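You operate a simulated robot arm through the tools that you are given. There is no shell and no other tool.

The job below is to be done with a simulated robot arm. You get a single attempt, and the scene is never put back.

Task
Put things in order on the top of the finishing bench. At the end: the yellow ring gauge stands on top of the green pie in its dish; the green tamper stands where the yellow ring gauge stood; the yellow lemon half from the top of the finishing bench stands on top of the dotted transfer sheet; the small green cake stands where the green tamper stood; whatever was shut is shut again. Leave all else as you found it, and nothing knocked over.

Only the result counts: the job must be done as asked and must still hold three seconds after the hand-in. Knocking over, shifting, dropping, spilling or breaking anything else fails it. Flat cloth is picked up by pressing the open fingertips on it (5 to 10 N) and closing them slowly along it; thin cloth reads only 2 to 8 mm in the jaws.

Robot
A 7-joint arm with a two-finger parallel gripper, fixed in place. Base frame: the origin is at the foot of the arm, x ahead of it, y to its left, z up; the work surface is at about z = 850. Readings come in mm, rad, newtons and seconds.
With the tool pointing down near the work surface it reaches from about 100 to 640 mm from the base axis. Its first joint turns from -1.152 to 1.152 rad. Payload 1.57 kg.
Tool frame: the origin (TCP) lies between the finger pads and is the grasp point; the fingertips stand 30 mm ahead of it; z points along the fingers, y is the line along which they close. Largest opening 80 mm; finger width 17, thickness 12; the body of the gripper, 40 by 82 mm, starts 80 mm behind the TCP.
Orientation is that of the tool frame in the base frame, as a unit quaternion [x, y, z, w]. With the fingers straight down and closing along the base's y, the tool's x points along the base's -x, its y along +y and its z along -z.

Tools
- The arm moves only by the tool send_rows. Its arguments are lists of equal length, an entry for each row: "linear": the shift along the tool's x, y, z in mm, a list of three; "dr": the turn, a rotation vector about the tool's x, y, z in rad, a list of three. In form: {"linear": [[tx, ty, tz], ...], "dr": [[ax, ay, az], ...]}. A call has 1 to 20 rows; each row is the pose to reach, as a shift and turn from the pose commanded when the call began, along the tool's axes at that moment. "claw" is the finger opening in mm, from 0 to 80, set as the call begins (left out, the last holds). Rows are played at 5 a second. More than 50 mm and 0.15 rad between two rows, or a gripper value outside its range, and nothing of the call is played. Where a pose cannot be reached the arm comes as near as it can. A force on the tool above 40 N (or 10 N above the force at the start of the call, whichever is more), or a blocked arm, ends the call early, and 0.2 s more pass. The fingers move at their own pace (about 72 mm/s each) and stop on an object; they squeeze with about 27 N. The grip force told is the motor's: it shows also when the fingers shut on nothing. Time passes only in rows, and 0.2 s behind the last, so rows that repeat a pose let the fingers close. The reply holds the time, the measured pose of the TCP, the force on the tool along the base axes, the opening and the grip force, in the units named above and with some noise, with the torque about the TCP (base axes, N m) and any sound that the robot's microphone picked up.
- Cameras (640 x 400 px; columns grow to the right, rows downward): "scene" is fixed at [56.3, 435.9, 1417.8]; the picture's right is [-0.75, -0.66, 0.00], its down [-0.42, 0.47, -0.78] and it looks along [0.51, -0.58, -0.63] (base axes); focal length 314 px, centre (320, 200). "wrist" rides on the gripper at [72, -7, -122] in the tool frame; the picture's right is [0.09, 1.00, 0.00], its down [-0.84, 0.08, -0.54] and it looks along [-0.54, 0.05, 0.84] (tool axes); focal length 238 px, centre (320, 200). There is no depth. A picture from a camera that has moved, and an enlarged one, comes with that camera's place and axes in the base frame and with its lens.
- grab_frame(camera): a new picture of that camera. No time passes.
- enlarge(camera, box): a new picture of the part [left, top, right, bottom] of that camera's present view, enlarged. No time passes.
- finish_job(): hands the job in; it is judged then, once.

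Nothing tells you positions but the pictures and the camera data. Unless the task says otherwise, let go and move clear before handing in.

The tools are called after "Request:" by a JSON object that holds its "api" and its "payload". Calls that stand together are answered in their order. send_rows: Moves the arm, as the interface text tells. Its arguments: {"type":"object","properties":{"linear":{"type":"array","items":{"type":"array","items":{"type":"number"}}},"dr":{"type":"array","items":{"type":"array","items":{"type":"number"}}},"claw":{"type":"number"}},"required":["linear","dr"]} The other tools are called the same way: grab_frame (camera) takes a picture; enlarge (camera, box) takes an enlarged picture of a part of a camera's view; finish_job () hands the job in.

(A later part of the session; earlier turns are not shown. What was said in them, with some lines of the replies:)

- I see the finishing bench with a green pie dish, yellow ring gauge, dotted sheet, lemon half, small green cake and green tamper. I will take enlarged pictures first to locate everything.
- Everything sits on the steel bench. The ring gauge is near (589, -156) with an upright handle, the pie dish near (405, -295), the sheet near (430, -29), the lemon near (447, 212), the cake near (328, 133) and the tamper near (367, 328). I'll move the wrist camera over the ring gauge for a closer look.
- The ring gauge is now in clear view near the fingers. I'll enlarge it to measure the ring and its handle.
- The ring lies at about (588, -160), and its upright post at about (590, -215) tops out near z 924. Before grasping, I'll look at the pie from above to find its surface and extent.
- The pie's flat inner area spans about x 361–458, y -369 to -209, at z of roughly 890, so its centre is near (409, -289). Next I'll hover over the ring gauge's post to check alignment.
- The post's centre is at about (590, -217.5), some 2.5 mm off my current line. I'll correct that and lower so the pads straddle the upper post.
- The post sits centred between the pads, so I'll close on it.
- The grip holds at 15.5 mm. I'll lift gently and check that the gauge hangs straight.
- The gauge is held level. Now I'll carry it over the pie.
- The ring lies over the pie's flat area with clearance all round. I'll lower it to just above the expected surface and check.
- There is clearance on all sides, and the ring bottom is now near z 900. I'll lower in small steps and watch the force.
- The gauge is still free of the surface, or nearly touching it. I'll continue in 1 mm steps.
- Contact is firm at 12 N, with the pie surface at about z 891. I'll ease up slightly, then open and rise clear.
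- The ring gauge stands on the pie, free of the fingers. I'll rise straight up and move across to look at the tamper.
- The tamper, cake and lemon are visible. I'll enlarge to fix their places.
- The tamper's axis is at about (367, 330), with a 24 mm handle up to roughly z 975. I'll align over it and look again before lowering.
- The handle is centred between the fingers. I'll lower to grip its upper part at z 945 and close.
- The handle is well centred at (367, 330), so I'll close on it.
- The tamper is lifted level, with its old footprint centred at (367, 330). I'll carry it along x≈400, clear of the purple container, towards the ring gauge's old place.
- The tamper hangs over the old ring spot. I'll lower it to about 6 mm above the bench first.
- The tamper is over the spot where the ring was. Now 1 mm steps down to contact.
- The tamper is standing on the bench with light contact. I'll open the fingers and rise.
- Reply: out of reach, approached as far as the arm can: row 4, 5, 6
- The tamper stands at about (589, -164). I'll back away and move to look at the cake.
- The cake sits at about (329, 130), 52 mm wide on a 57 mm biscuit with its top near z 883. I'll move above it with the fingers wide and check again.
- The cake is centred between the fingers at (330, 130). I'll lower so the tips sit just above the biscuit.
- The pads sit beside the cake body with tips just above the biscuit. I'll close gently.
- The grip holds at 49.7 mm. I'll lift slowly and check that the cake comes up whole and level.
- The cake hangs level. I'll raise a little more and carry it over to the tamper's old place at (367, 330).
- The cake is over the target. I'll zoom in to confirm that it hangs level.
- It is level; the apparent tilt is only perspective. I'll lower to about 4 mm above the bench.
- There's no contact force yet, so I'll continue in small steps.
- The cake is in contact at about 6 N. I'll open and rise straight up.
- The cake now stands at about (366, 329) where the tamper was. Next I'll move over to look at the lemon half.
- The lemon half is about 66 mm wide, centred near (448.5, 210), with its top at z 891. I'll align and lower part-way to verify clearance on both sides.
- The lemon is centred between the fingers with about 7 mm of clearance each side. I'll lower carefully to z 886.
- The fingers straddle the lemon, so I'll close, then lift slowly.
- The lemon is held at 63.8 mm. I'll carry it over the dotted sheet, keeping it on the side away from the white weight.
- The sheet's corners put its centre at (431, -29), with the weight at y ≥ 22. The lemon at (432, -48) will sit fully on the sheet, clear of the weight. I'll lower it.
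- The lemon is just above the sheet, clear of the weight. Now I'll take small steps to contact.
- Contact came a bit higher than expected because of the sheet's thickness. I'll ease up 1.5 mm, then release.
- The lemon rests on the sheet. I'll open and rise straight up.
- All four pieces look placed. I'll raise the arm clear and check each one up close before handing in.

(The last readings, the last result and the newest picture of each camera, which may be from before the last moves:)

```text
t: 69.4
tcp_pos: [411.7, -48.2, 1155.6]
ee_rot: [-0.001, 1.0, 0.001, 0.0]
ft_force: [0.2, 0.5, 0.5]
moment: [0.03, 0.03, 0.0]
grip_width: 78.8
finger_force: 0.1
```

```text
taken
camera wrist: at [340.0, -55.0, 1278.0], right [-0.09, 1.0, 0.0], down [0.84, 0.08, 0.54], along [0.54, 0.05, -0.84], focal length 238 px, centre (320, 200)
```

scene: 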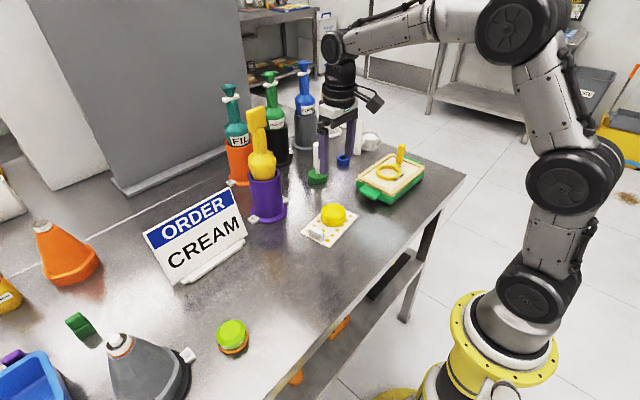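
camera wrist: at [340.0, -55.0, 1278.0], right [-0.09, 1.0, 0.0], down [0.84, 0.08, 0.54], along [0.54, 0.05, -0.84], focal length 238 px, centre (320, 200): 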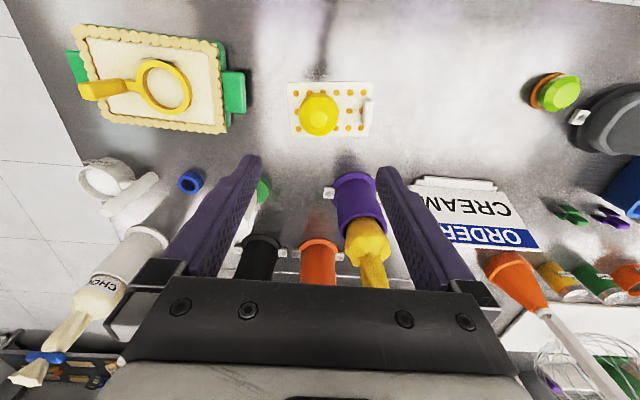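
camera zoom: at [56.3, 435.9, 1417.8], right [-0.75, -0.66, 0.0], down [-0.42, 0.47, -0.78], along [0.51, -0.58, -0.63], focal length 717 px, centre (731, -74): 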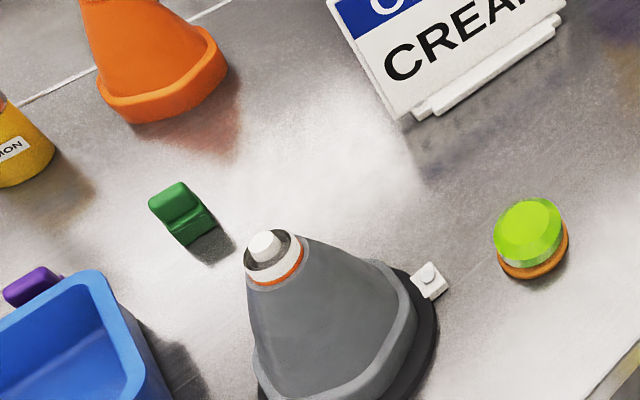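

The final check shows all four moves done:
- The ring gauge stands flat on the pie.
- The tamper stands where the ring gauge was.
- The lemon half is on the dotted sheet beside the untouched weight.
- The cake stands where the tamper was.

The pie dish and sheet haven't moved, nothing was opened, and the arm is clear, so I'm handing in.

Request:
{"api": "finish_job", "payload": {}}

```text
The job is handed in.
```

The job is handed in. In the final pictures all four pieces were standing and the pie dish, sheet and weight had not moved. I have not seen the judging result.

- **Yellow ring gauge:** it lies flat on the pie, inside the crust border, with its handle upright.
- **Green tamper:** it stands at about (589, -164). That is within about 4 mm of the old ring's centre, which I took as the spot "where the ring gauge stood".
- **Yellow lemon half:** it sits fully on the dotted sheet at about (432, -48), clear of the white weight.
- **Small green cake:** it stands at about (366, 329), within about 1 mm of the tamper's old spot.

I opened nothing, so nothing needed shutting. The arm was clear of the bench when I handed in.
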